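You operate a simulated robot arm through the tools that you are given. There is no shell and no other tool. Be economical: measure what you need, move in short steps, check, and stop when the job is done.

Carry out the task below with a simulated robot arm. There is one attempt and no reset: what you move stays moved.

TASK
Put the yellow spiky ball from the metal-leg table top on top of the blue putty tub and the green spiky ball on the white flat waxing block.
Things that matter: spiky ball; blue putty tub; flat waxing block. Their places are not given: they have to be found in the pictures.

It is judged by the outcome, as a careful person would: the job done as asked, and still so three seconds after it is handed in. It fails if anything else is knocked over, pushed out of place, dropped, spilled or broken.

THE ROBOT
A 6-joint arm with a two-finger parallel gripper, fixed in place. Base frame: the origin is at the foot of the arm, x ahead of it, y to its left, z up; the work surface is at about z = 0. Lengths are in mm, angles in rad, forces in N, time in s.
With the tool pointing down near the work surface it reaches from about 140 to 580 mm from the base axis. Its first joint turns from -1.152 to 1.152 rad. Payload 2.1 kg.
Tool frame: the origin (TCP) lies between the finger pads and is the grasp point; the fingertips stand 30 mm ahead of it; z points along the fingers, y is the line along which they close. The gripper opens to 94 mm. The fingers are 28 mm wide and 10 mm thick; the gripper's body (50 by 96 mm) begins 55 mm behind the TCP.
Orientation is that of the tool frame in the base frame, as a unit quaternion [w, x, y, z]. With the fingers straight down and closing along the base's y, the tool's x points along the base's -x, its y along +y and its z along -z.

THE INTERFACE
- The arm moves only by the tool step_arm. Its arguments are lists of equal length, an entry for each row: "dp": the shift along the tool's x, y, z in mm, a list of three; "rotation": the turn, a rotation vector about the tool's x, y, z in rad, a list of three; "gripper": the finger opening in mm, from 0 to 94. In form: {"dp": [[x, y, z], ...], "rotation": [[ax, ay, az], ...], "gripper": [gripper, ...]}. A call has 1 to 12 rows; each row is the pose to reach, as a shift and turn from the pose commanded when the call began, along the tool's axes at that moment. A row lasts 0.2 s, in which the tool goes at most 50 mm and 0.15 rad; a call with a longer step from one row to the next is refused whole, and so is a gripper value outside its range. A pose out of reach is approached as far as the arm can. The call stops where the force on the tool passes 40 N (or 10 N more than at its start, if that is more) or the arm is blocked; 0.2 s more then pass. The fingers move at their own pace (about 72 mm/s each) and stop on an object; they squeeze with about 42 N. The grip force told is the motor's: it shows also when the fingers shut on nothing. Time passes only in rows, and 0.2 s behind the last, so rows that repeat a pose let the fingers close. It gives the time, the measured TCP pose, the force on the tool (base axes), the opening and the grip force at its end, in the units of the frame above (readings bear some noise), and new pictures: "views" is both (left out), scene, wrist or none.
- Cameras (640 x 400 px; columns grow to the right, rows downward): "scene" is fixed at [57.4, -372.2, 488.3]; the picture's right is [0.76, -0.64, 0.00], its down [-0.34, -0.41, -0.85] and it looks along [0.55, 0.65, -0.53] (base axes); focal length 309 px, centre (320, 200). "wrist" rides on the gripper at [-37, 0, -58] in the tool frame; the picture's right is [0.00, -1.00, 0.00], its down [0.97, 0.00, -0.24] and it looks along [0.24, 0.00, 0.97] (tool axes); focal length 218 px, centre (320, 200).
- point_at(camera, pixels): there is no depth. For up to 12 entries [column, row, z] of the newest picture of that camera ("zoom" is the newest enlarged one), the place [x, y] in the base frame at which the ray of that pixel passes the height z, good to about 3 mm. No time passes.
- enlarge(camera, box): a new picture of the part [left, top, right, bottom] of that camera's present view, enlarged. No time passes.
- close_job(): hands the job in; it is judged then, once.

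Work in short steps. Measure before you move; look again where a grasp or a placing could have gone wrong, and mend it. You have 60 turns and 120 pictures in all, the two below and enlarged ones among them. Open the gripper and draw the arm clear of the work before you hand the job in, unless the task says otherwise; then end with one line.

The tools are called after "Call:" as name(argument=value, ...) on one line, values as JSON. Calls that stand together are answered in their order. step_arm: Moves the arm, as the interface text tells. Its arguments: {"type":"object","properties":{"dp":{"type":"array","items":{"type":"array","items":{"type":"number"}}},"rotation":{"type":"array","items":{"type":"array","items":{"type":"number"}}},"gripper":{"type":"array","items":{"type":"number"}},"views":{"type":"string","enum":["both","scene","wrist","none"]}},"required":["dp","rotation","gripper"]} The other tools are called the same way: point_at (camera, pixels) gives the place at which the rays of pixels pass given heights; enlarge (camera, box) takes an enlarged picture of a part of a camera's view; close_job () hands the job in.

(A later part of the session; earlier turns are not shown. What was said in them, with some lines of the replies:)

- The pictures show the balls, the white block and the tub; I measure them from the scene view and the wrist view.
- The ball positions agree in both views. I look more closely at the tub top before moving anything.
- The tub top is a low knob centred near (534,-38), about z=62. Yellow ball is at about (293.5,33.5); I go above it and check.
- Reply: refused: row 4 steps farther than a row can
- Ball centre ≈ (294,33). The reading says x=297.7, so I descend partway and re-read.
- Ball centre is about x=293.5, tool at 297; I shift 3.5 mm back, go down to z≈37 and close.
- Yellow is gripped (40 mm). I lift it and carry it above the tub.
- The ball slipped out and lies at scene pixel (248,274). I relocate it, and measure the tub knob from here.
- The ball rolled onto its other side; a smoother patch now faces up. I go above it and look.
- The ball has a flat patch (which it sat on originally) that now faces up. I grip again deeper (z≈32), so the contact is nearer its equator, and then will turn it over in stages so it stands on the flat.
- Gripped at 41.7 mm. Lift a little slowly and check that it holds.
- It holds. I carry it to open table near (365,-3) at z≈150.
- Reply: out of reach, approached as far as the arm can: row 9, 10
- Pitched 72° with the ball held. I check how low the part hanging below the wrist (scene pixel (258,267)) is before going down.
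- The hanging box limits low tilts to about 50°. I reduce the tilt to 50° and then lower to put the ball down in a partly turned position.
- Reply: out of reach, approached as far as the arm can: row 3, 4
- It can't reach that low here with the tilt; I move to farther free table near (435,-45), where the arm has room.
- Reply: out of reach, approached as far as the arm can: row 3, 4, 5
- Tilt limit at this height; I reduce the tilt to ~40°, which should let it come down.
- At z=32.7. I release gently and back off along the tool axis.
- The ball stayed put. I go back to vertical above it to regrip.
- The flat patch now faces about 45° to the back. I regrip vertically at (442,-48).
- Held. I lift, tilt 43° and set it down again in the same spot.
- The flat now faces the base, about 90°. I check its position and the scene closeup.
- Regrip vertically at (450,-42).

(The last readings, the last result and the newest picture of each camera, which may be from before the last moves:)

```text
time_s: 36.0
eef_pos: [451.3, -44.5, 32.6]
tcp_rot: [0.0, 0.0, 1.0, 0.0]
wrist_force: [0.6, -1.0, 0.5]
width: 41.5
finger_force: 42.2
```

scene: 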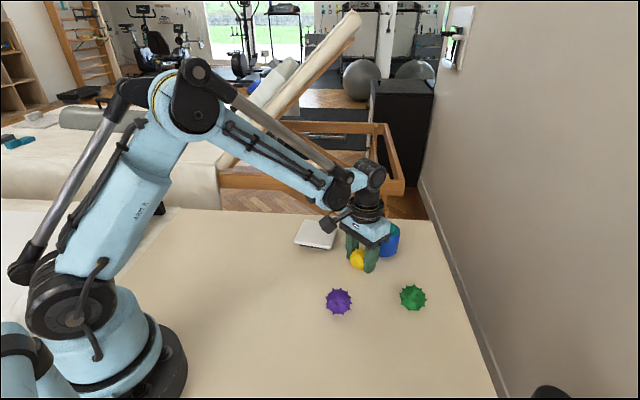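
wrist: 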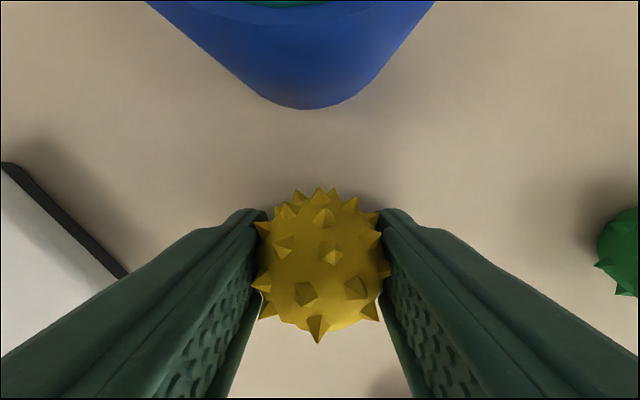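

The visible side changed; I lift it and look at the underside in the scene view before tilting.

Call:
step_arm(dp=[[0, 0, -10], [0, 0, -40], [10, 0, -80], [10, 0, -100], [10, 0, -100]], rotation=[[0, 0, 0], [0, 0, 0], [0, 0, 0], [0, 0, 0], [0, 0, 0]], gripper=[30, 30, 30, 30, 30], views="none")

Call:
enlarge(camera="scene", box=[335, 190, 395, 240])

Call:
enlarge(camera="wrist", box=[250, 180, 390, 350])

```text
time_s: 37.2
eef_pos: [439.0, -43.5, 131.1]
tcp_rot: [0.0, 0.0, 1.0, 0.0]
wrist_force: [0.2, -0.5, 0.1]
width: 41.4
finger_force: 42.1
```

```text
8.00 times, centred on (365, 215) of scene
```

zoom: 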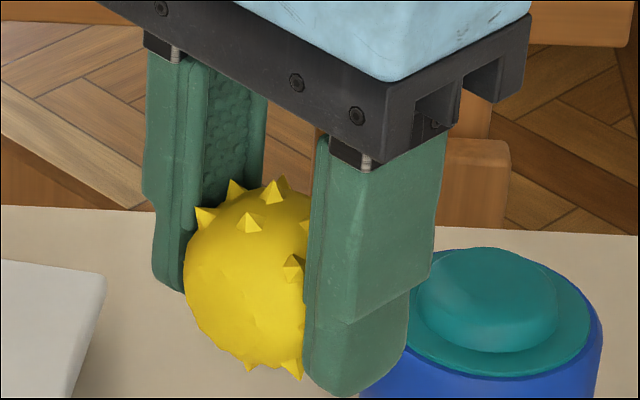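

```text
2.35 times, centred on (320, 265) of wrist
```

zoom: 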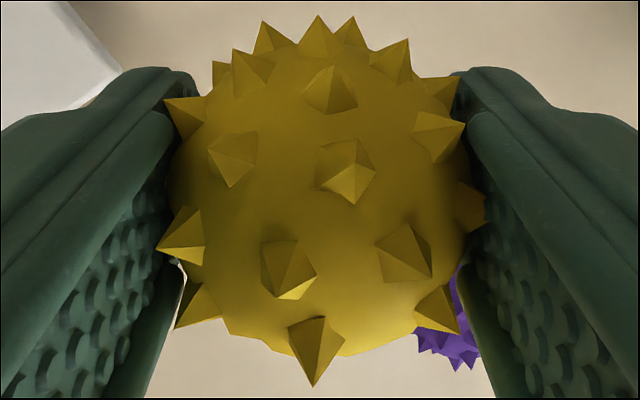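

The flat faces the base and a bit down. Tilt 43° and set down; it should then settle on the flat.

Call:
step_arm(dp=[[0, 0, 0], [0, 0, 0], [0, 0, 0], [0, 0, 0], [0, 0, 0], [0, 0, 0], [0, 0, 0]], rotation=[[0, -0.14, 0], [0, -0.28, 0], [0, -0.42, 0], [0, -0.56, 0], [0, -0.7, 0], [0, -0.76, 0], [0, -0.76, 0]], gripper=[30, 30, 30, 30, 30, 30, 30], views="none")

Call:
step_arm(dp=[[23, 0, 24], [46, 0, 48.5], [58, 0, 61], [64, 0, 67.5], [66.5, 0, 70], [66.5, 0, 70]], rotation=[[0, 0, 0], [0, 0, 0], [0, 0, 0], [0, 0, 0], [0, 0, 0], [0, 0, 0]], gripper=[30, 30, 30, 30, 30, 30])

```text
time_s: 38.8
eef_pos: [440.5, -42.1, 132.0]
tcp_rot: [0.372, 0.0, 0.928, 0.0]
wrist_force: [0.1, -0.1, -0.7]
width: 41.4
finger_force: 41.7
```

```text
time_s: 40.2
eef_pos: [441.2, -42.8, 37.9]
tcp_rot: [0.372, 0.0, 0.928, 0.0]
wrist_force: [0.4, -0.3, -0.8]
width: 41.2
finger_force: 42.3
```

scene: 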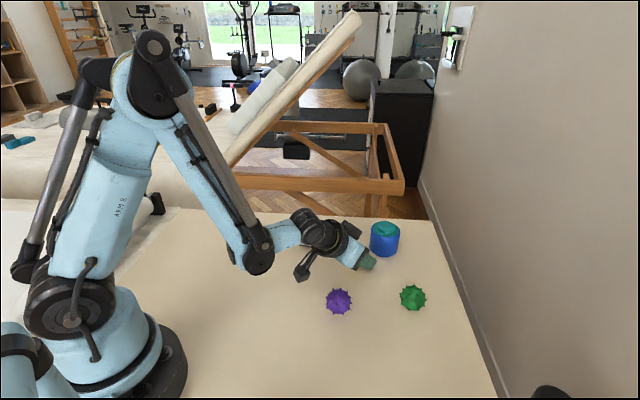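
wrist: 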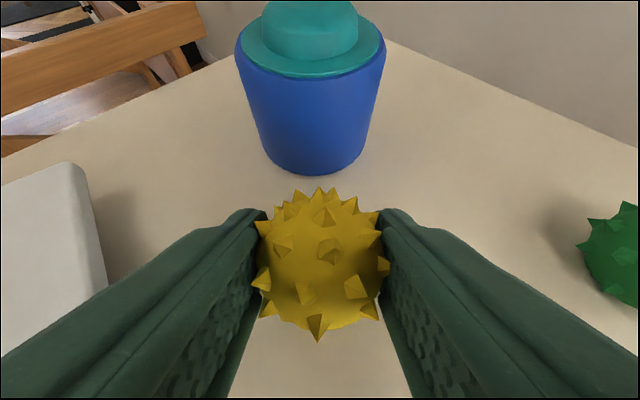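

Lower 5 mm more, release, back off and look from vertical.

Call:
step_arm(dp=[[3.4, 0, 3.6], [3.4, 0, 3.6], [3.4, 0, 3.6], [3.4, 0, 3.6], [3.4, 0, 3.6], [3.4, 0, 3.6], [3, 0, -20], [3, 0, -50], [3, 0, -50]], rotation=[[0, 0, 0], [0, 0, 0], [0, 0, 0], [0, 0, 0], [0, 0, 0], [0, 0, 0], [0, 0, 0], [0, 0, 0], [0, 0, 0]], gripper=[30, 43, 46, 52, 60, 66, 66, 66, 66], views="none")

Call:
step_arm(dp=[[-12, 0, -14], [-24, 0, -28], [-35, 0, -42], [-45, 0, -35], [-56, 0, -26], [-56, 0, -26], [-56, 0, -26]], rotation=[[0, 0, 0], [0, 0.14, 0], [0, 0.28, 0], [0, 0.42, 0], [0, 0.56, 0], [0, 0.7, 0], [0, 0.76, 0]], gripper=[66, 70, 80, 90, 94, 94, 94])

Call:
enlarge(camera="scene", box=[340, 240, 380, 280])

```text
time_s: 42.2
eef_pos: [404.6, -41.1, 69.7]
tcp_rot: [0.371, 0.0, 0.929, 0.0]
wrist_force: [0.0, 0.5, 1.2]
width: 66.0
finger_force: 0.0
```

```text
time_s: 43.8
eef_pos: [427.2, -42.7, 128.4]
tcp_rot: [-0.002, 0.0, 1.0, 0.0]
wrist_force: [0.4, 0.2, 0.4]
width: 93.8
finger_force: 0.1
```

scene: 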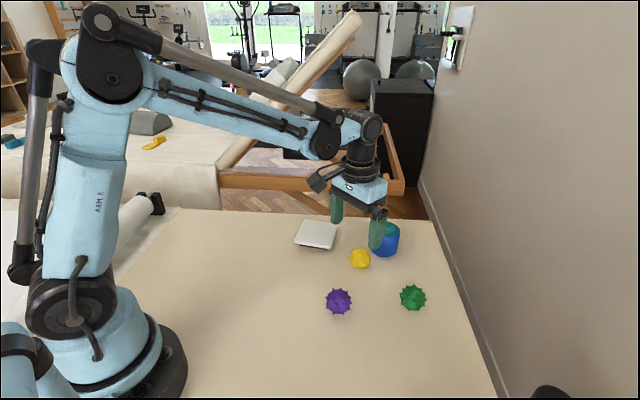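
wrist: 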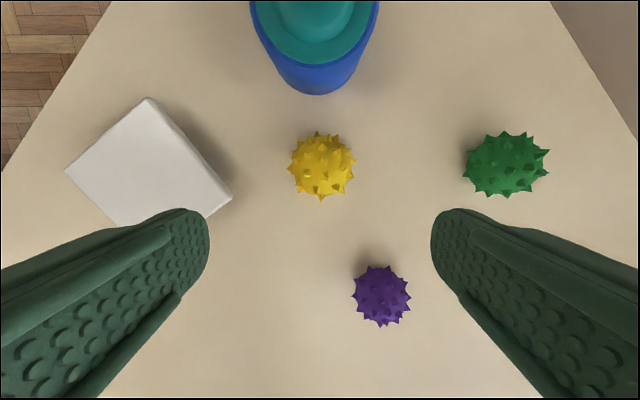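

```text
10.00 times, centred on (360, 260) of scene
```

zoom: 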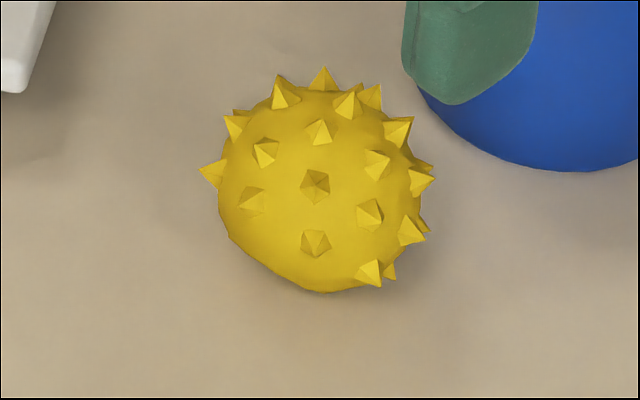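

The flat is now lower but still ~40° off. I look from the wrist to judge direction and centre.

Call:
enlarge(camera="wrist", box=[282, 125, 362, 205])

Call:
point_at(camera="wrist", pixels=[[321, 166, 20], [321, 166, 24]])

Call:
point_at(camera="scene", pixels=[[360.5, 258.5, 20], [360.5, 258.5, 24]])

```text
5.00 times, centred on (322, 165) of wrist
```

zoom: 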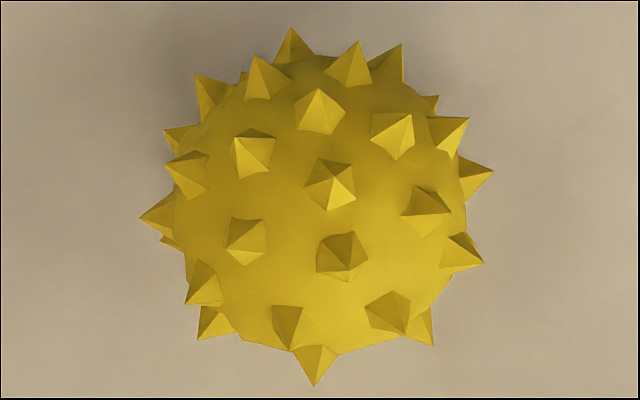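

```text
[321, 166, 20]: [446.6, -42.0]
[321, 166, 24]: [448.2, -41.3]
```

```text
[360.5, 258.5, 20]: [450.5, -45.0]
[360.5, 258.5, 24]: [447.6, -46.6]
```

Grip at (449,-43), z≈33.5.

Call:
step_arm(dp=[[-21, 0, 40], [-21, 0, 78], [-21, 0, 95], [-21, 0, 95], [-21, 0, 95], [-21, 0, 95], [-21, 0, 95], [-21, 0, 95], [-21, 0, 85], [-15, 0, 45], [-15, 0, 25], [-15, 0, 25]], rotation=[[0, 0, 0], [0, 0, 0], [0, 0, 0], [0, 0, 0], [0, 0, 0], [0, 0, 0], [0, 0, 0], [0, 0, 0], [0, 0, 0], [0, 0, 0], [0, 0, 0], [0, 0, 0]], gripper=[94, 94, 94, 94, 70, 50, 30, 30, 30, 30, 30, 30], views="scene")

Call:
enlarge(camera="scene", box=[335, 205, 395, 255])

```text
time_s: 46.4
eef_pos: [441.5, -41.9, 101.7]
tcp_rot: [-0.001, 0.0, 1.0, 0.001]
wrist_force: [0.3, -0.1, -1.0]
width: 41.5
finger_force: 42.3
```

scene: 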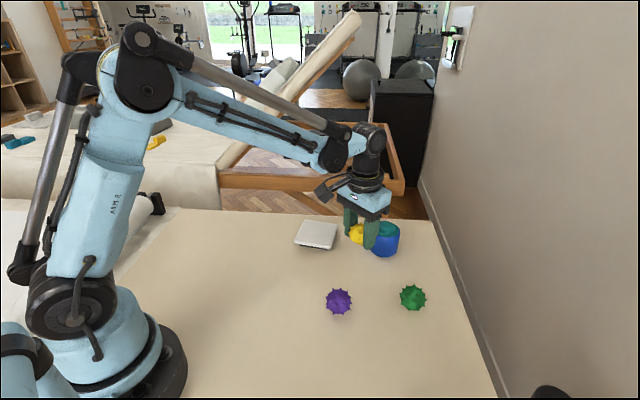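

```text
8.00 times, centred on (365, 230) of scene
```

zoom: 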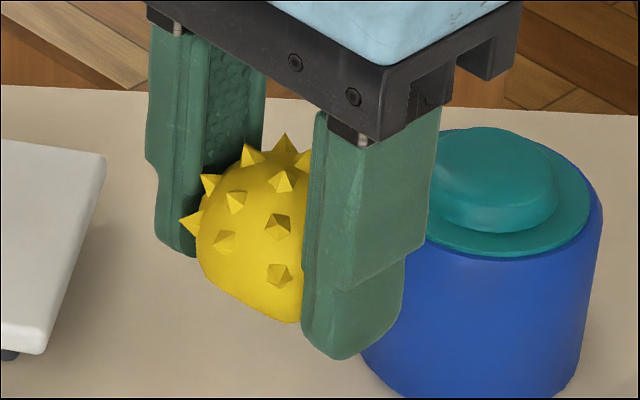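

Still held. Tilt 0.62 rad and check whether the flat is level.

Call:
step_arm(dp=[[0, 0, 0], [0, 0, 0], [0, 0, 0], [0, 0, 0], [0, 0, 0], [0, 0, 0]], rotation=[[0, -0.14, 0], [0, -0.28, 0], [0, -0.42, 0], [0, -0.56, 0], [0, -0.62, 0], [0, -0.62, 0]], gripper=[30, 30, 30, 30, 30, 30], views="none")

Call:
enlarge(camera="scene", box=[335, 205, 395, 255])

```text
time_s: 47.8
eef_pos: [441.1, -40.9, 102.8]
tcp_rot: [0.306, 0.0, 0.952, 0.0]
wrist_force: [-0.1, -0.3, -0.9]
width: 41.3
finger_force: 41.8
```

```text
8.00 times, centred on (365, 230) of scene
```

zoom: 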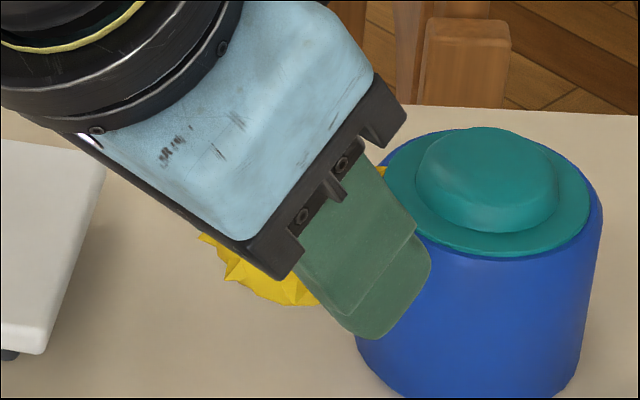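

Lower and release, then look again from vertical.

Call:
step_arm(dp=[[20, 0, 28], [34, 0, 48], [38, 0, 53], [39.5, 0, 55.4], [39.5, 0, 55.4], [39.5, 0, 55.4], [39.5, 0, 55.4], [39.5, 0, 55.4], [39.5, 0, 55.4], [39.5, 0, 55.4], [39.5, 0, 30], [39.5, 0, 5]], rotation=[[0, 0, 0], [0, 0, 0], [0, 0, 0], [0, 0, 0], [0, 0, 0], [0, 0, 0], [0, 0, 0], [0, 0, 0], [0, 0, 0], [0, 0, 0], [0, 0, 0], [0, 0, 0]], gripper=[30, 30, 30, 30, 30, 43, 46, 52, 60, 66, 66, 66], views="none")

Call:
step_arm(dp=[[-12, 0, -14], [-24, 0, -28], [-35, 0, -42], [-45, 0, -35], [-56, 0, -26], [-56, 0, -26]], rotation=[[0, 0, 0], [0, 0.14, 0], [0, 0.28, 0], [0, 0.42, 0], [0, 0.56, 0], [0, 0.62, 0]], gripper=[66, 70, 80, 90, 94, 94])

Call:
enlarge(camera="scene", box=[340, 240, 380, 280])

```text
time_s: 50.4
eef_pos: [412.3, -44.1, 74.4]
tcp_rot: [0.305, -0.001, 0.952, 0.001]
wrist_force: [0.9, 0.1, -1.1]
width: 65.9
finger_force: 0.0
```

```text
time_s: 51.8
eef_pos: [444.4, -42.4, 129.8]
tcp_rot: [-0.001, 0.0, 1.0, 0.0]
wrist_force: [-0.1, 0.0, -0.3]
width: 93.9
finger_force: 0.0
```

scene: 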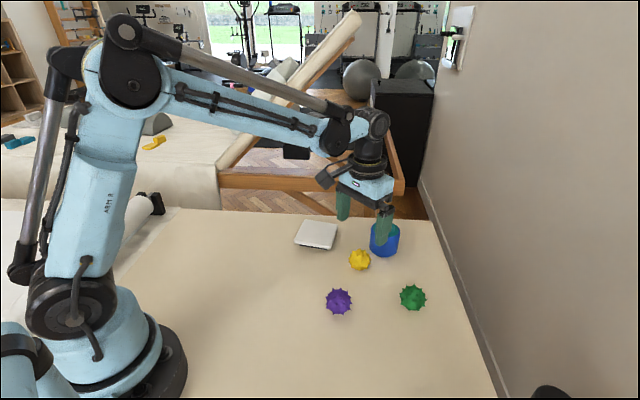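
wrist: 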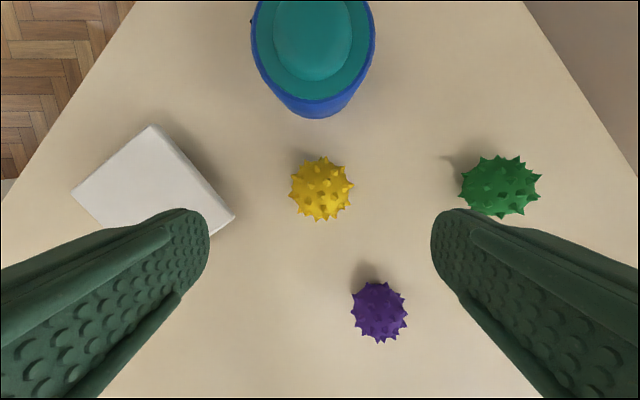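

```text
10.00 times, centred on (360, 260) of scene
```

zoom: 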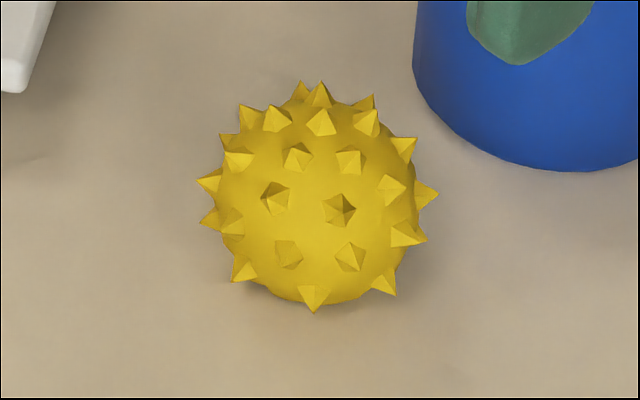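

Now it stands on its flat, as originally. Measure and grip low (z≈31).

Call:
point_at(camera="wrist", pixels=[[321, 189, 18], [321, 189, 22], [502, 186, 20]])

Call:
point_at(camera="scene", pixels=[[359.5, 260, 18], [359.5, 260, 22]])

```text
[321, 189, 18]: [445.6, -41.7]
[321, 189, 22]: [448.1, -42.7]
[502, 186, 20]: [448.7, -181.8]
```

```text
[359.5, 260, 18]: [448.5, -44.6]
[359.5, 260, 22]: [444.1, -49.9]
```

Call:
step_arm(dp=[[-2, -0.5, 45], [-2, -0.5, 85], [-2, -0.5, 98.5], [-2, -0.5, 98.5], [-2, -0.5, 98.5], [-2, -0.5, 98.5], [-2, -0.5, 98.5], [-2, -0.5, 98.5]], rotation=[[0, 0, 0], [0, 0, 0], [0, 0, 0], [0, 0, 0], [0, 0, 0], [0, 0, 0], [0, 0, 0], [0, 0, 0]], gripper=[94, 94, 94, 94, 70, 50, 30, 30], views="none")

Call:
step_arm(dp=[[0, 0, -8], [0, 0, -20], [0, 0, -60], [0, 0, -100], [0, 0, -100]], rotation=[[0, 0, 0], [0, 0, 0], [0, 0, 0], [0, 0, 0], [0, 0, 0]], gripper=[30, 30, 30, 30, 30])

Call:
enlarge(camera="scene", box=[335, 190, 395, 240])

```text
time_s: 53.6
eef_pos: [446.5, -41.7, 33.6]
tcp_rot: [0.0, 0.0, 1.0, 0.0]
wrist_force: [0.3, 0.4, 0.0]
width: 41.2
finger_force: 42.2
```

```text
time_s: 54.8
eef_pos: [448.3, -43.8, 131.6]
tcp_rot: [0.0, 0.0, 1.0, 0.0]
wrist_force: [-0.6, -0.2, -0.7]
width: 41.3
finger_force: 42.6
```

scene: 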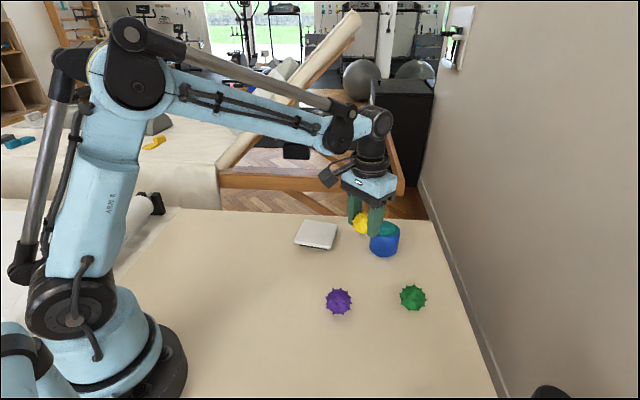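
wrist: 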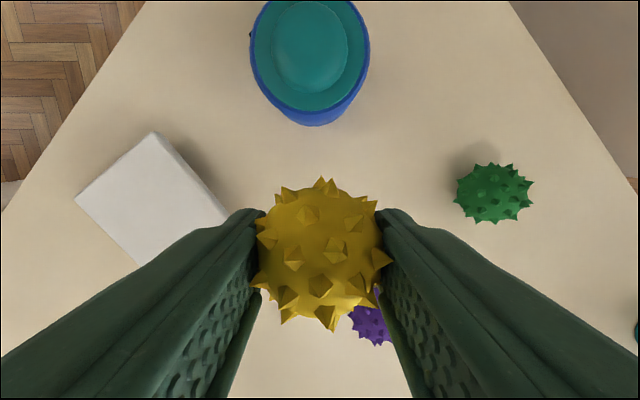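

```text
8.00 times, centred on (365, 215) of scene
```

zoom: 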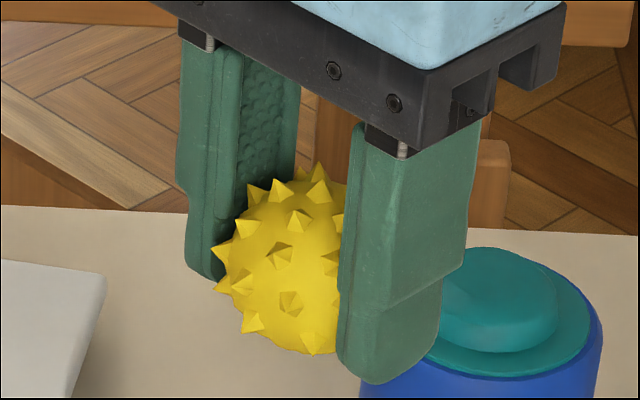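

Held well, flat down. I find the height of the knob top: the z where the ray through its top centre (scene ≈(386,226)) passes (534.5,-38.5).

Call:
enlarge(camera="scene", box=[364, 215, 404, 260])

Call:
point_at(camera="scene", pixels=[[386.4, 225.6, 55], [386.4, 225.6, 60], [386.4, 225.6, 65], [386.4, 225.6, 70], [386.4, 225.6, 75]])

Call:
point_at(camera="wrist", pixels=[[310, 45, 60], [310, 45, 65], [310, 45, 70], [272, 45, 62], [348, 45, 62]])

```text
8.89 times, centred on (384, 238) of scene
```

zoom: 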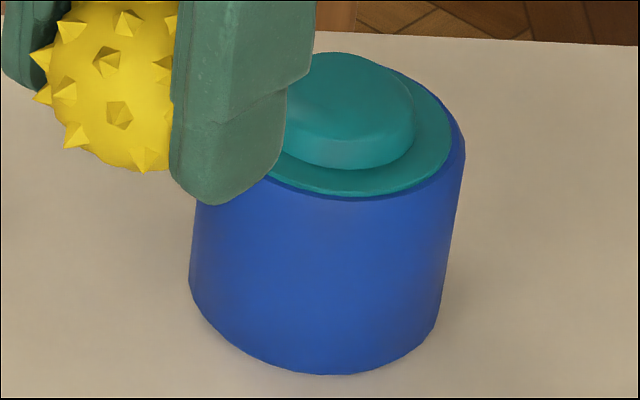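

```text
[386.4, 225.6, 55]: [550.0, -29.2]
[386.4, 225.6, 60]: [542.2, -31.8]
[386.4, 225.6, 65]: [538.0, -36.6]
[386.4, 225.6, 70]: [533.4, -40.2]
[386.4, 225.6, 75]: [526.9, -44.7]
```

```text
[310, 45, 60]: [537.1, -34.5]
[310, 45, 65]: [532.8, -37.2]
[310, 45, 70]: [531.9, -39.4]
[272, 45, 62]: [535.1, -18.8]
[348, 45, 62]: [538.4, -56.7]
```

Knob top is z≈67 at (534,-38.5), so the release height is TCP z≈99. I move above it and check.

Call:
step_arm(dp=[[0, 0, -10], [-40, 2, -10], [-75, 4, -10], [-87, 4.5, -10], [-87, 4.5, -10], [-87, 4.5, -10]], rotation=[[0, 0, 0], [0, 0, 0], [0, 0, 0], [0, 0, 0], [0, 0, 0], [0, 0, 0]], gripper=[30, 30, 30, 30, 30, 30])

Call:
enlarge(camera="scene", box=[355, 180, 425, 260])

Call:
step_arm(dp=[[0, 0, 0]], rotation=[[0, 0, 0]], gripper=[30], views="none")

```text
time_s: 56.2
eef_pos: [533.4, -39.3, 139.0]
tcp_rot: [0.0, 0.001, 1.0, 0.0]
wrist_force: [-0.1, 0.1, -0.1]
width: 41.2
finger_force: 42.3
```

scene: 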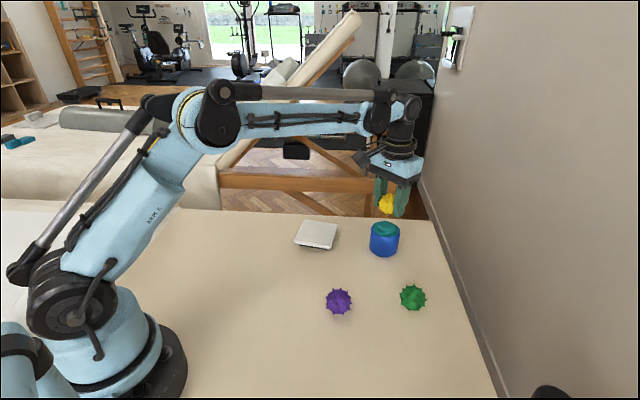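
wrist: 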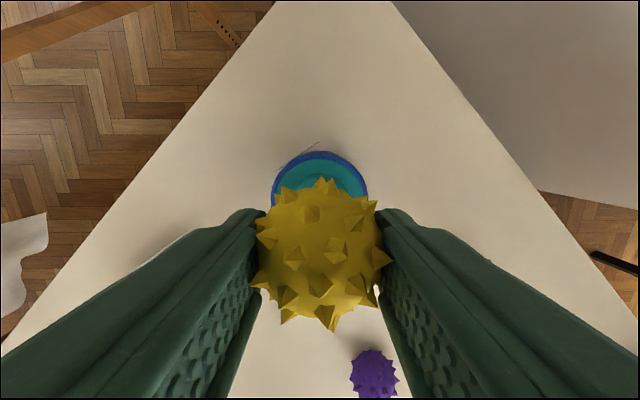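

```text
5.00 times, centred on (390, 220) of scene
```

zoom: 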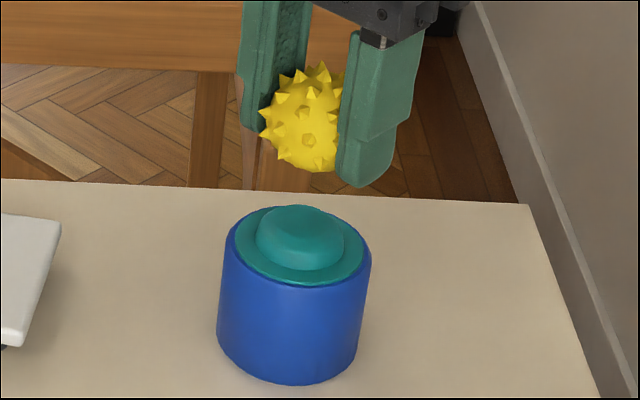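

```text
time_s: 56.6
eef_pos: [533.4, -38.7, 138.2]
tcp_rot: [0.0, -0.001, 1.0, 0.0]
wrist_force: [0.1, 0.6, 0.1]
width: 41.3
finger_force: 42.3
```

Well aligned. Lower to ~z 103 and read.

Call:
step_arm(dp=[[-1, 0, 15], [-1, 0, 28], [-1, 0, 35], [-1, 0, 35]], rotation=[[0, 0, 0], [0, 0, 0], [0, 0, 0], [0, 0, 0]], gripper=[30, 30, 30, 30], views="none")

Call:
enlarge(camera="scene", box=[355, 190, 415, 260])

```text
time_s: 57.6
eef_pos: [532.0, -38.7, 103.7]
tcp_rot: [-0.001, -0.001, 1.0, 0.0]
wrist_force: [0.2, 0.1, -0.3]
width: 41.4
finger_force: 41.9
```

```text
5.71 times, centred on (385, 225) of scene
```

zoom: 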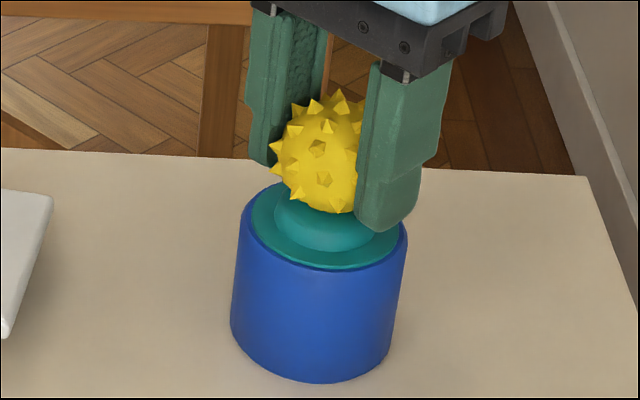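

Just above the knob. Creep down 5 mm while watching force.

Call:
step_arm(dp=[[-1.5, 0, 1], [-1.5, 0, 2], [-1.5, 0, 3], [-1.5, 0, 4], [-1.5, 0, 4]], rotation=[[0, 0, 0], [0, 0, 0], [0, 0, 0], [0, 0, 0], [0, 0, 0]], gripper=[30, 30, 30, 30, 30], views="none")

Call:
enlarge(camera="scene", box=[365, 205, 410, 250])

```text
time_s: 58.8
eef_pos: [532.7, -37.7, 101.4]
tcp_rot: [0.001, 0.0, 1.0, 0.0]
wrist_force: [-0.3, 0.3, -1.1]
width: 41.3
finger_force: 41.9
```

```text
8.89 times, centred on (388, 228) of scene
```

zoom: 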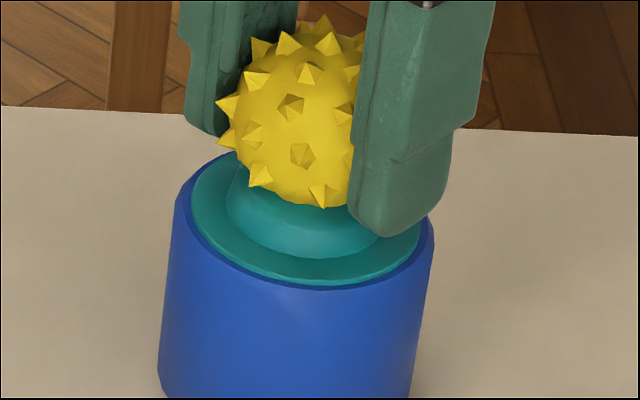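

Call:
step_arm(dp=[[0, 0, 1], [0, 0, 2], [0, 0, 3], [0, 0, 3]], rotation=[[0, 0, 0], [0, 0, 0], [0, 0, 0], [0, 0, 0]], gripper=[30, 30, 30, 30], views="none")

Call:
enlarge(camera="scene", box=[365, 205, 410, 250])

```text
time_s: 59.8
eef_pos: [534.0, -38.1, 98.0]
tcp_rot: [0.0, -0.001, 1.0, 0.0]
wrist_force: [0.0, -0.3, -0.6]
width: 41.6
finger_force: 42.2
```

```text
8.89 times, centred on (388, 228) of scene
```

zoom: 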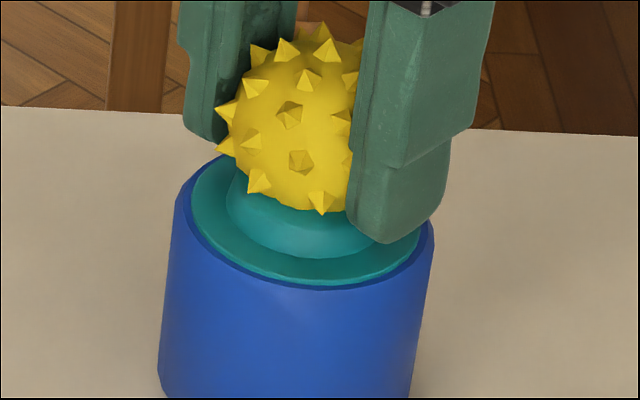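

Call:
step_arm(dp=[[0, 0, 1], [0, 0, 2], [0, 0, 3], [0, 0, 3]], rotation=[[0, 0, 0], [0, 0, 0], [0, 0, 0], [0, 0, 0]], gripper=[30, 30, 30, 30], views="none")

Call:
enlarge(camera="scene", box=[365, 205, 410, 250])

```text
time_s: 60.8
eef_pos: [534.2, -38.0, 95.2]
tcp_rot: [0.0, 0.001, 1.0, -0.001]
wrist_force: [0.5, -0.6, -0.6]
width: 41.6
finger_force: 42.1
```

```text
8.89 times, centred on (388, 228) of scene
```

zoom: 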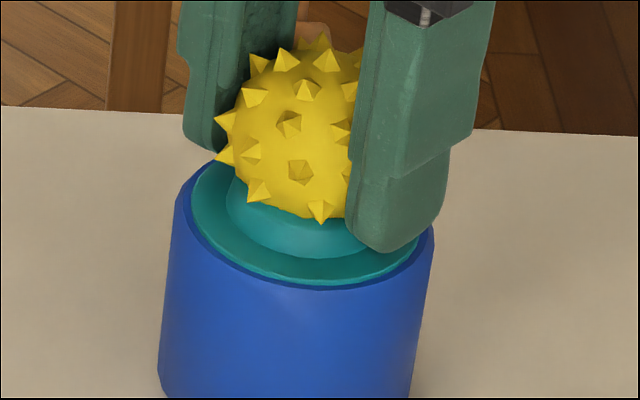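

Call:
step_arm(dp=[[0, 0, 1], [0, 0, 2], [0, 0, 3], [0, 0, 3]], rotation=[[0, 0, 0], [0, 0, 0], [0, 0, 0], [0, 0, 0]], gripper=[30, 30, 30, 30], views="none")

Call:
enlarge(camera="scene", box=[365, 205, 410, 250])

```text
time_s: 61.8
eef_pos: [534.1, -38.0, 91.2]
tcp_rot: [0.001, 0.001, 1.0, 0.0]
wrist_force: [0.5, -0.3, -1.3]
width: 41.7
finger_force: 42.4
```

```text
8.89 times, centred on (388, 228) of scene
```

zoom: 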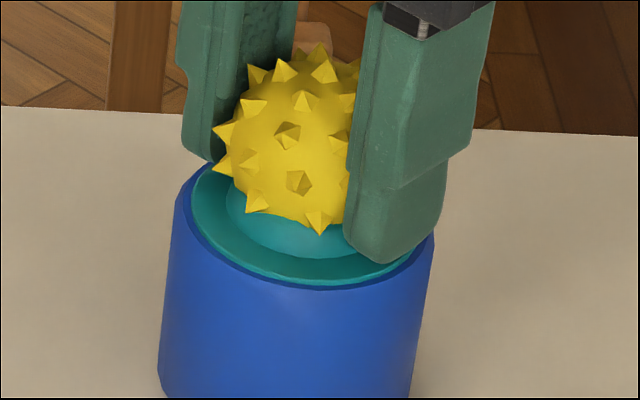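

Call:
step_arm(dp=[[0, 0, 1], [0, 0, 2], [0, 0, 2.5], [0, 0, 2.5]], rotation=[[0, 0, 0], [0, 0, 0], [0, 0, 0], [0, 0, 0]], gripper=[30, 30, 30, 30], views="none")

Call:
enlarge(camera="scene", box=[365, 205, 410, 250])

```text
time_s: 62.8
eef_pos: [534.5, -37.8, 90.6]
tcp_rot: [0.001, -0.001, 1.0, 0.0]
wrist_force: [2.9, 1.3, 12.5]
width: 41.3
finger_force: 42.0
```

```text
8.89 times, centred on (388, 228) of scene
```

zoom: 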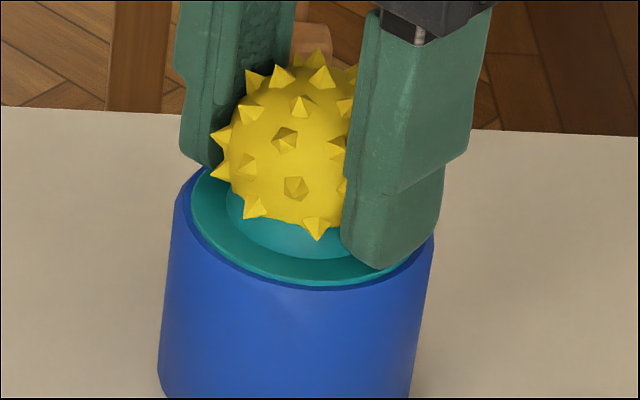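

Contact (12.5 N). I ease off 0.8 mm, release slowly, and rise straight up.

Call:
step_arm(dp=[[0, 0, -1.2], [0, 0, -1.2], [0, 0, -1.2], [0, 0, -1.2], [0, 0, -1.2], [0, 0, -1.2], [0, 0, -1.2], [0, 0, -20], [0, 0, -60], [0, 0, -100], [0, 0, -100]], rotation=[[0, 0, 0], [0, 0, 0], [0, 0, 0], [0, 0, 0], [0, 0, 0], [0, 0, 0], [0, 0, 0], [0, 0, 0], [0, 0, 0], [0, 0, 0], [0, 0, 0]], gripper=[30, 42, 44, 48, 56, 66, 80, 80, 80, 80, 80])

Call:
enlarge(camera="scene", box=[365, 205, 410, 250])

```text
time_s: 65.2
eef_pos: [533.4, -36.8, 190.9]
tcp_rot: [0.0, 0.0, 1.0, 0.0]
wrist_force: [1.1, -0.3, 0.4]
width: 79.9
finger_force: 0.1
```

scene: 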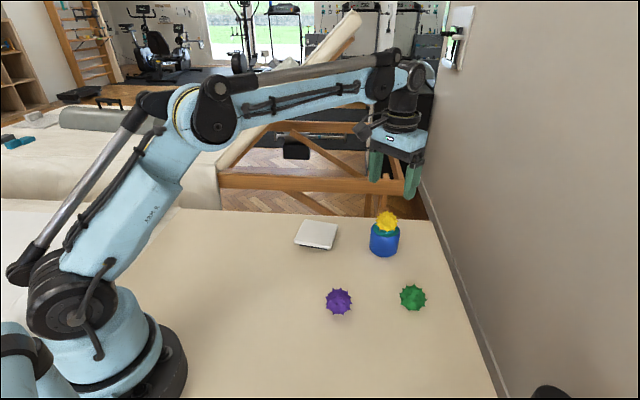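
wrist: 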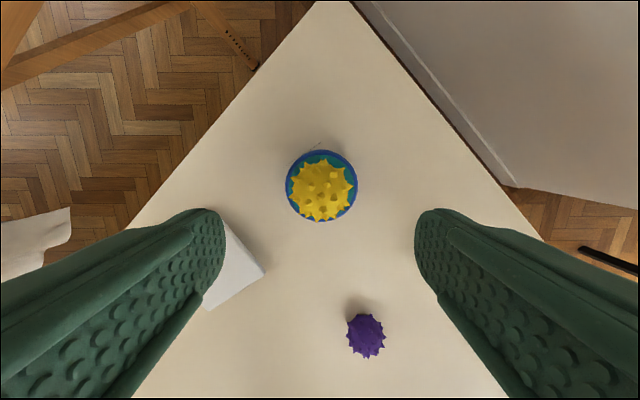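

```text
8.89 times, centred on (388, 228) of scene
```

zoom: 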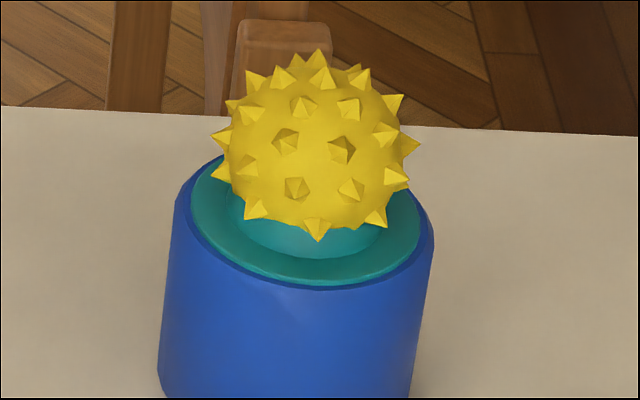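

Yellow sits firmly on the tub. Now above the green ball at about (449,-180).

Call:
step_arm(dp=[[23, -40, 0], [46, -80, 0], [69, -115, 15], [92, -140, 30], [92, -143, 55], [92, -143, 65], [92, -143, 65]], rotation=[[0, 0, 0], [0, 0, 0], [0, 0, 0], [0, 0, 0], [0, 0, 0], [0, 0, 0], [0, 0, 0]], gripper=[94, 94, 94, 94, 94, 94, 94])

```text
time_s: 66.8
eef_pos: [440.3, -180.6, 124.5]
tcp_rot: [0.0, 0.0, 1.0, -0.001]
wrist_force: [-0.1, -0.6, -0.3]
width: 93.9
finger_force: 0.0
```

scene: 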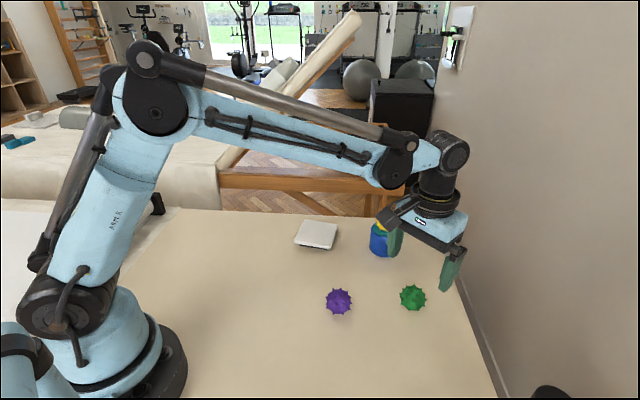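
wrist: 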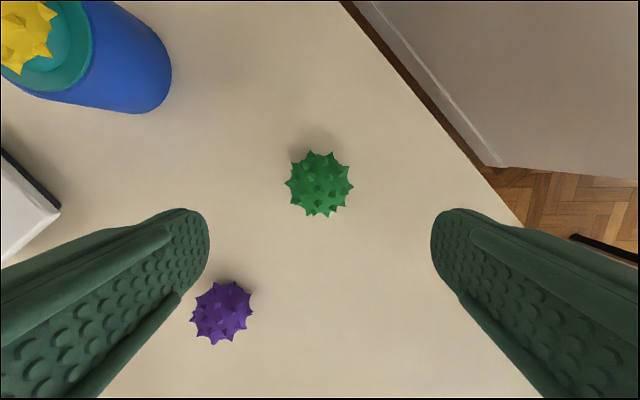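

Call:
point_at(camera="wrist", pixels=[[319, 184, 18], [319, 184, 22]])

Call:
point_at(camera="scene", pixels=[[412.5, 298, 18], [318, 233, 20], [318, 233, 25]])

Call:
enlarge(camera="scene", box=[285, 210, 350, 260])

```text
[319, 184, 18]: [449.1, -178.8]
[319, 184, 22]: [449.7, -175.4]
```

```text
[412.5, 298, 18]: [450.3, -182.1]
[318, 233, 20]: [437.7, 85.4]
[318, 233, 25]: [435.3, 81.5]
```

```text
8.00 times, centred on (318, 235) of scene
```

zoom: 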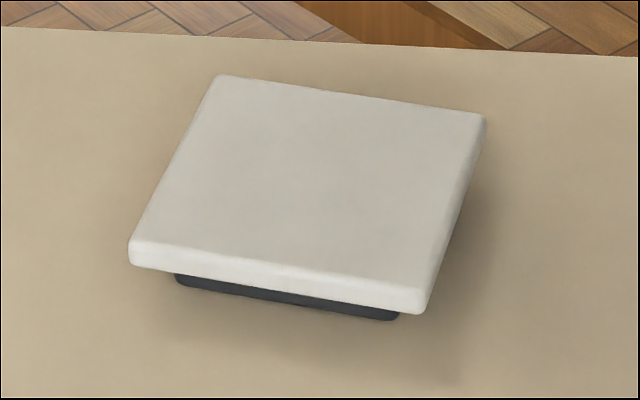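

Green centre ≈ (450,-179). Grip at z≈31 and lift.

Call:
step_arm(dp=[[-9, 1, 45], [-9, 1, 80], [-9, 1, 93.5], [-9, 1, 93.5], [-9, 1, 93.5], [-9, 1, 93.5], [-9, 1, 93.5], [-9, 1, 93.5], [-9, 1, 85], [-9, 1, 70], [-9, 1, 30], [-9, 1, -5]], rotation=[[0, 0, 0], [0, 0, 0], [0, 0, 0], [0, 0, 0], [0, 0, 0], [0, 0, 0], [0, 0, 0], [0, 0, 0], [0, 0, 0], [0, 0, 0], [0, 0, 0], [0, 0, 0]], gripper=[94, 94, 94, 94, 70, 50, 30, 30, 30, 30, 30, 30])

Call:
enlarge(camera="scene", box=[380, 210, 480, 310])

```text
time_s: 69.4
eef_pos: [449.6, -180.7, 132.7]
tcp_rot: [0.001, 0.0, 1.0, -0.001]
wrist_force: [-0.2, 0.6, -1.0]
width: 40.4
finger_force: 41.9
```

scene: 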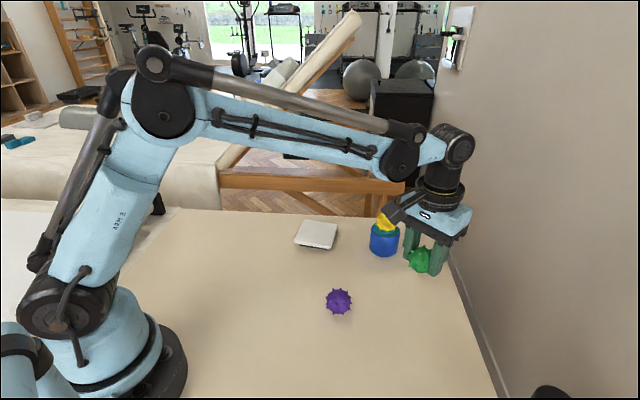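
wrist: 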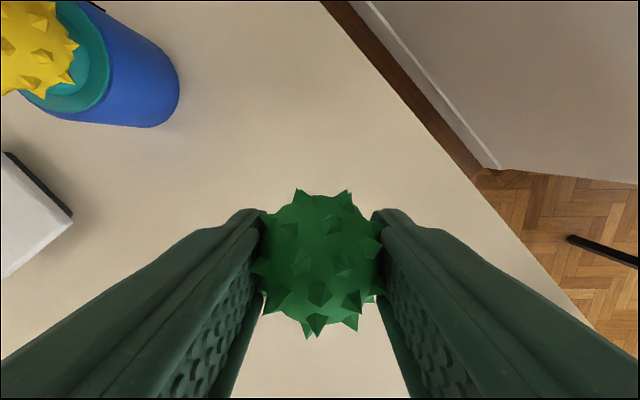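

```text
4.00 times, centred on (430, 260) of scene
```

zoom: 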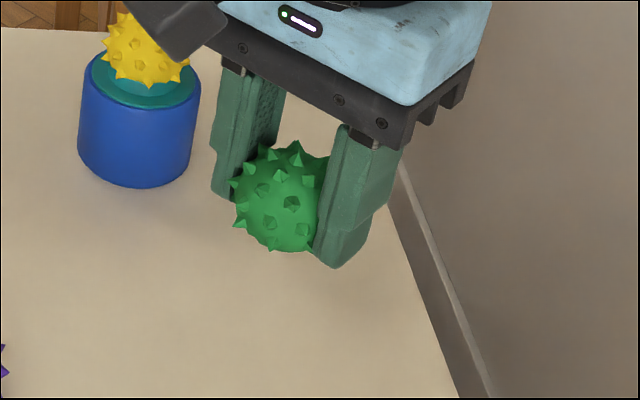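

Held with flat down. Lift to ~180 and carry over to the block centre (436,88).

Call:
step_arm(dp=[[10, 0, -30], [14, 20, -50], [14, 65, -50], [14, 110, -50], [14, 155, -50], [14, 200, -50], [14, 240, -50], [14, 268, -50], [14, 268, -20], [14, 268, 0], [14, 268, 0]], rotation=[[0, 0, 0], [0, 0, 0], [0, 0, 0], [0, 0, 0], [0, 0, 0], [0, 0, 0], [0, 0, 0], [0, 0, 0], [0, 0, 0], [0, 0, 0], [0, 0, 0]], gripper=[30, 30, 30, 30, 30, 30, 30, 30, 30, 30, 30])

Call:
enlarge(camera="scene", box=[270, 170, 370, 260])

```text
time_s: 71.8
eef_pos: [437.3, 87.7, 129.9]
tcp_rot: [0.0, 0.0, 1.0, 0.0]
wrist_force: [-0.8, -0.1, -0.3]
width: 39.8
finger_force: 42.1
```

scene: 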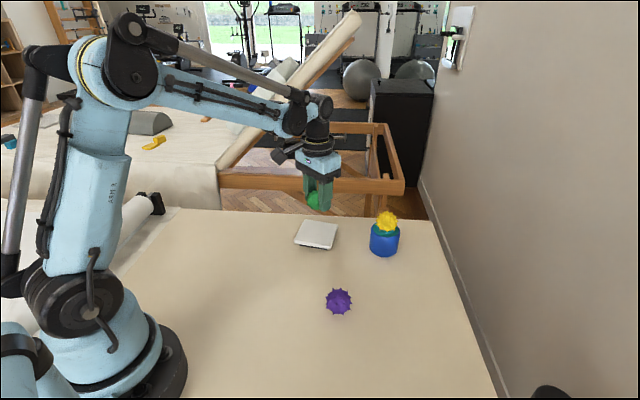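
wrist: 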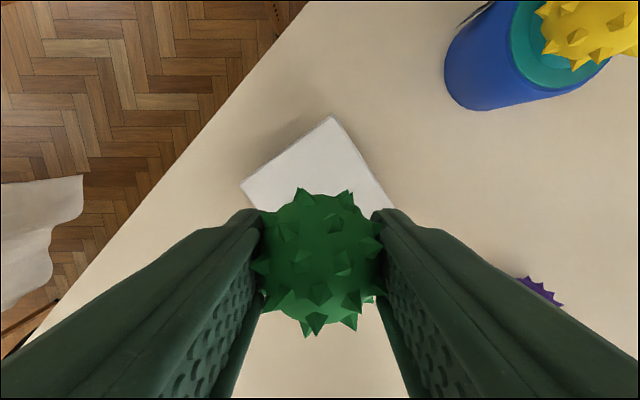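

```text
4.44 times, centred on (320, 215) of scene
```

zoom: 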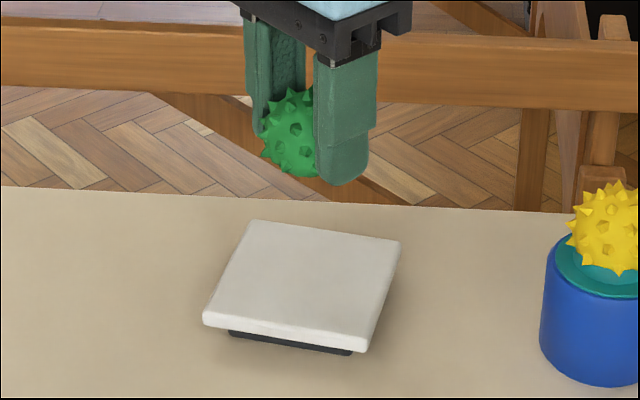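

Lower over the block toward z≈57 and read.

Call:
step_arm(dp=[[1, 0, 35], [1, 0, 60], [1, 0, 68], [1, 0, 72], [1, 0, 72]], rotation=[[0, 0, 0], [0, 0, 0], [0, 0, 0], [0, 0, 0], [0, 0, 0]], gripper=[30, 30, 30, 30, 30], views="none")

Call:
enlarge(camera="scene", box=[285, 200, 350, 260])

```text
time_s: 73.0
eef_pos: [437.3, 87.7, 57.9]
tcp_rot: [0.0, 0.0, 1.0, 0.0]
wrist_force: [0.5, 0.1, -0.5]
width: 40.2
finger_force: 41.8
```

```text
6.67 times, centred on (318, 230) of scene
```

zoom: 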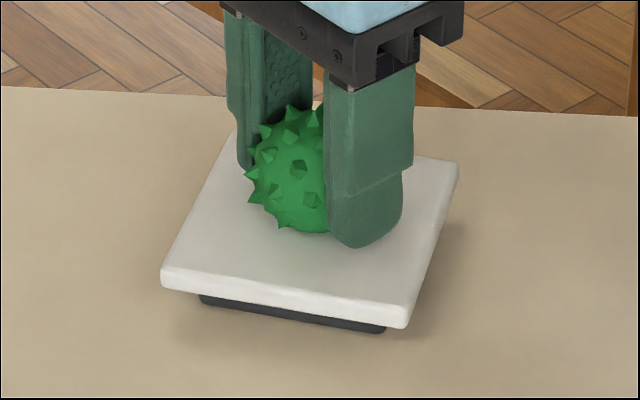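

Call:
step_arm(dp=[[0, 0, 1], [0, 0, 2], [0, 0, 3], [0, 0, 4], [0, 0, 4]], rotation=[[0, 0, 0], [0, 0, 0], [0, 0, 0], [0, 0, 0], [0, 0, 0]], gripper=[30, 30, 30, 30, 30], views="none")

Call:
enlarge(camera="scene", box=[285, 200, 350, 260])

```text
time_s: 73.8
eef_pos: [436.4, 87.2, 57.5]
tcp_rot: [0.0, 0.0, 1.0, -0.001]
wrist_force: [-0.4, -0.3, 14.6]
width: 40.1
finger_force: 41.9
stopped in row 4: the force on the tool passed its limit (the readings are from after the stop); the commanded pose is now the measured one
```

```text
6.67 times, centred on (318, 230) of scene
```

zoom: 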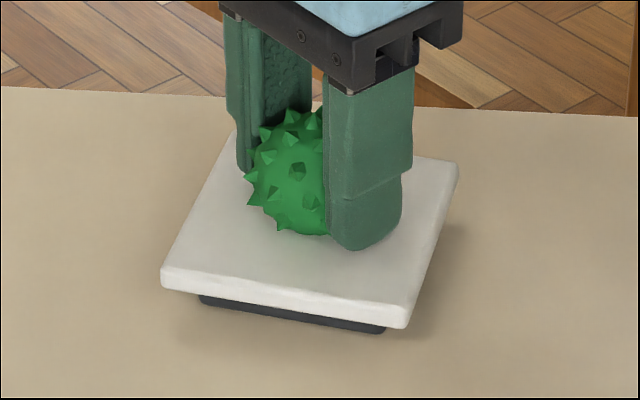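

Ball is in contact with the block. Ease, release slowly, rise.

Call:
step_arm(dp=[[0, 0, -0.5], [0, 0, -0.5], [0, 0, -0.5], [0, 0, -0.5], [0, 0, -0.5], [0, 0, -0.5], [0, 0, -0.5], [0, 0, -20], [0, 0, -60], [0, 0, -100], [0, 0, -130], [0, 0, -130]], rotation=[[0, 0, 0], [0, 0, 0], [0, 0, 0], [0, 0, 0], [0, 0, 0], [0, 0, 0], [0, 0, 0], [0, 0, 0], [0, 0, 0], [0, 0, 0], [0, 0, 0], [0, 0, 0]], gripper=[38, 41, 43, 47, 54, 64, 76, 76, 76, 76, 76, 76])

Call:
enlarge(camera="scene", box=[285, 200, 405, 265])

```text
time_s: 76.4
eef_pos: [435.1, 87.7, 187.8]
tcp_rot: [-0.001, 0.0, 1.0, 0.0]
wrist_force: [-0.5, 0.5, 0.5]
width: 76.2
finger_force: 0.1
```

scene: 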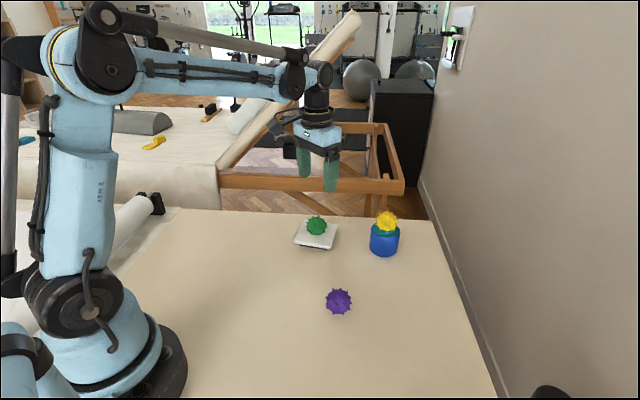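
wrist: 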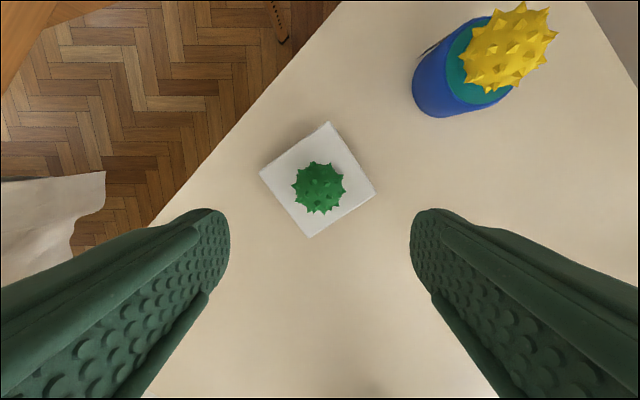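

```text
5.33 times, centred on (345, 232) of scene
5 turns are left
```

zoom: 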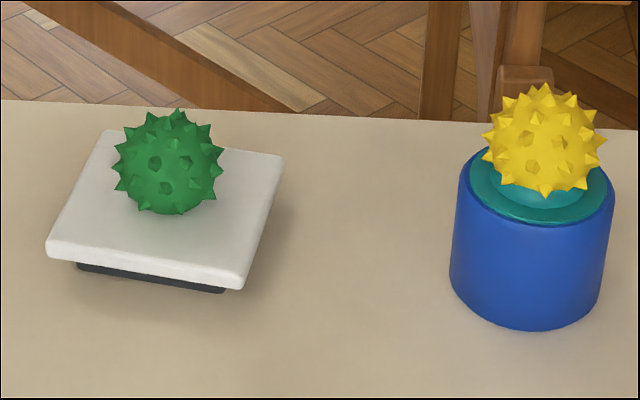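

Both balls are at rest in place, and the gripper is open. I draw the arm back clear and then hand in.

Call:
step_arm(dp=[[0, 0, -40], [40, -10, -70], [80, -20, -80], [120, -35, -80], [150, -45, -80], [150, -45, -80]], rotation=[[0, 0, 0], [0, 0, 0], [0, 0, 0], [0, 0, 0], [0, 0, 0], [0, 0, 0]], gripper=[90, 90, 90, 90, 90, 90], views="scene")

```text
refused: row 2 steps farther than a row can; nothing moved
4 turns are left
```

Call:
step_arm(dp=[[0, 0, -30], [30, -8, -50], [65, -16, -60], [100, -28, -70], [130, -40, -70], [130, -40, -70]], rotation=[[0, 0, 0], [0, 0, 0], [0, 0, 0], [0, 0, 0], [0, 0, 0], [0, 0, 0]], gripper=[90, 90, 90, 90, 90, 90], views="scene")

```text
time_s: 77.8
eef_pos: [308.4, 47.5, 259.2]
tcp_rot: [0.0, 0.0, 1.0, 0.0]
wrist_force: [-0.9, 0.3, 0.2]
width: 90.3
finger_force: 0.0
3 turns are left
```

scene: 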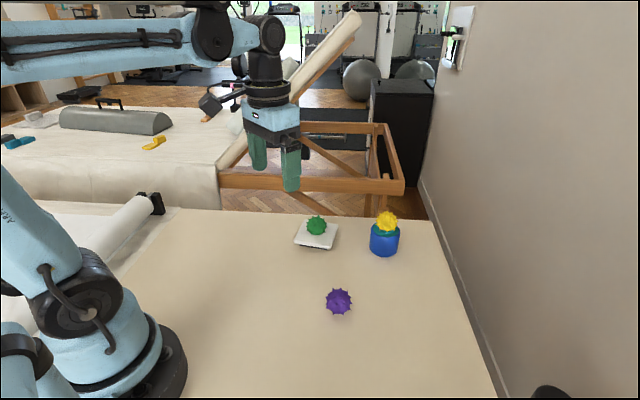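

The arm is clear and both balls are in place; I hand in.

Call:
close_job()

```text
The job is handed in.
```

The yellow spiky ball is on top of the blue putty tub and the green one is on the white waxing block. The yellow ball slipped from the first grip and rolled on the table, so I turned it back onto its flat side before placing it. Nothing else was moved, and I handed the job in with the gripper open and the arm clear.
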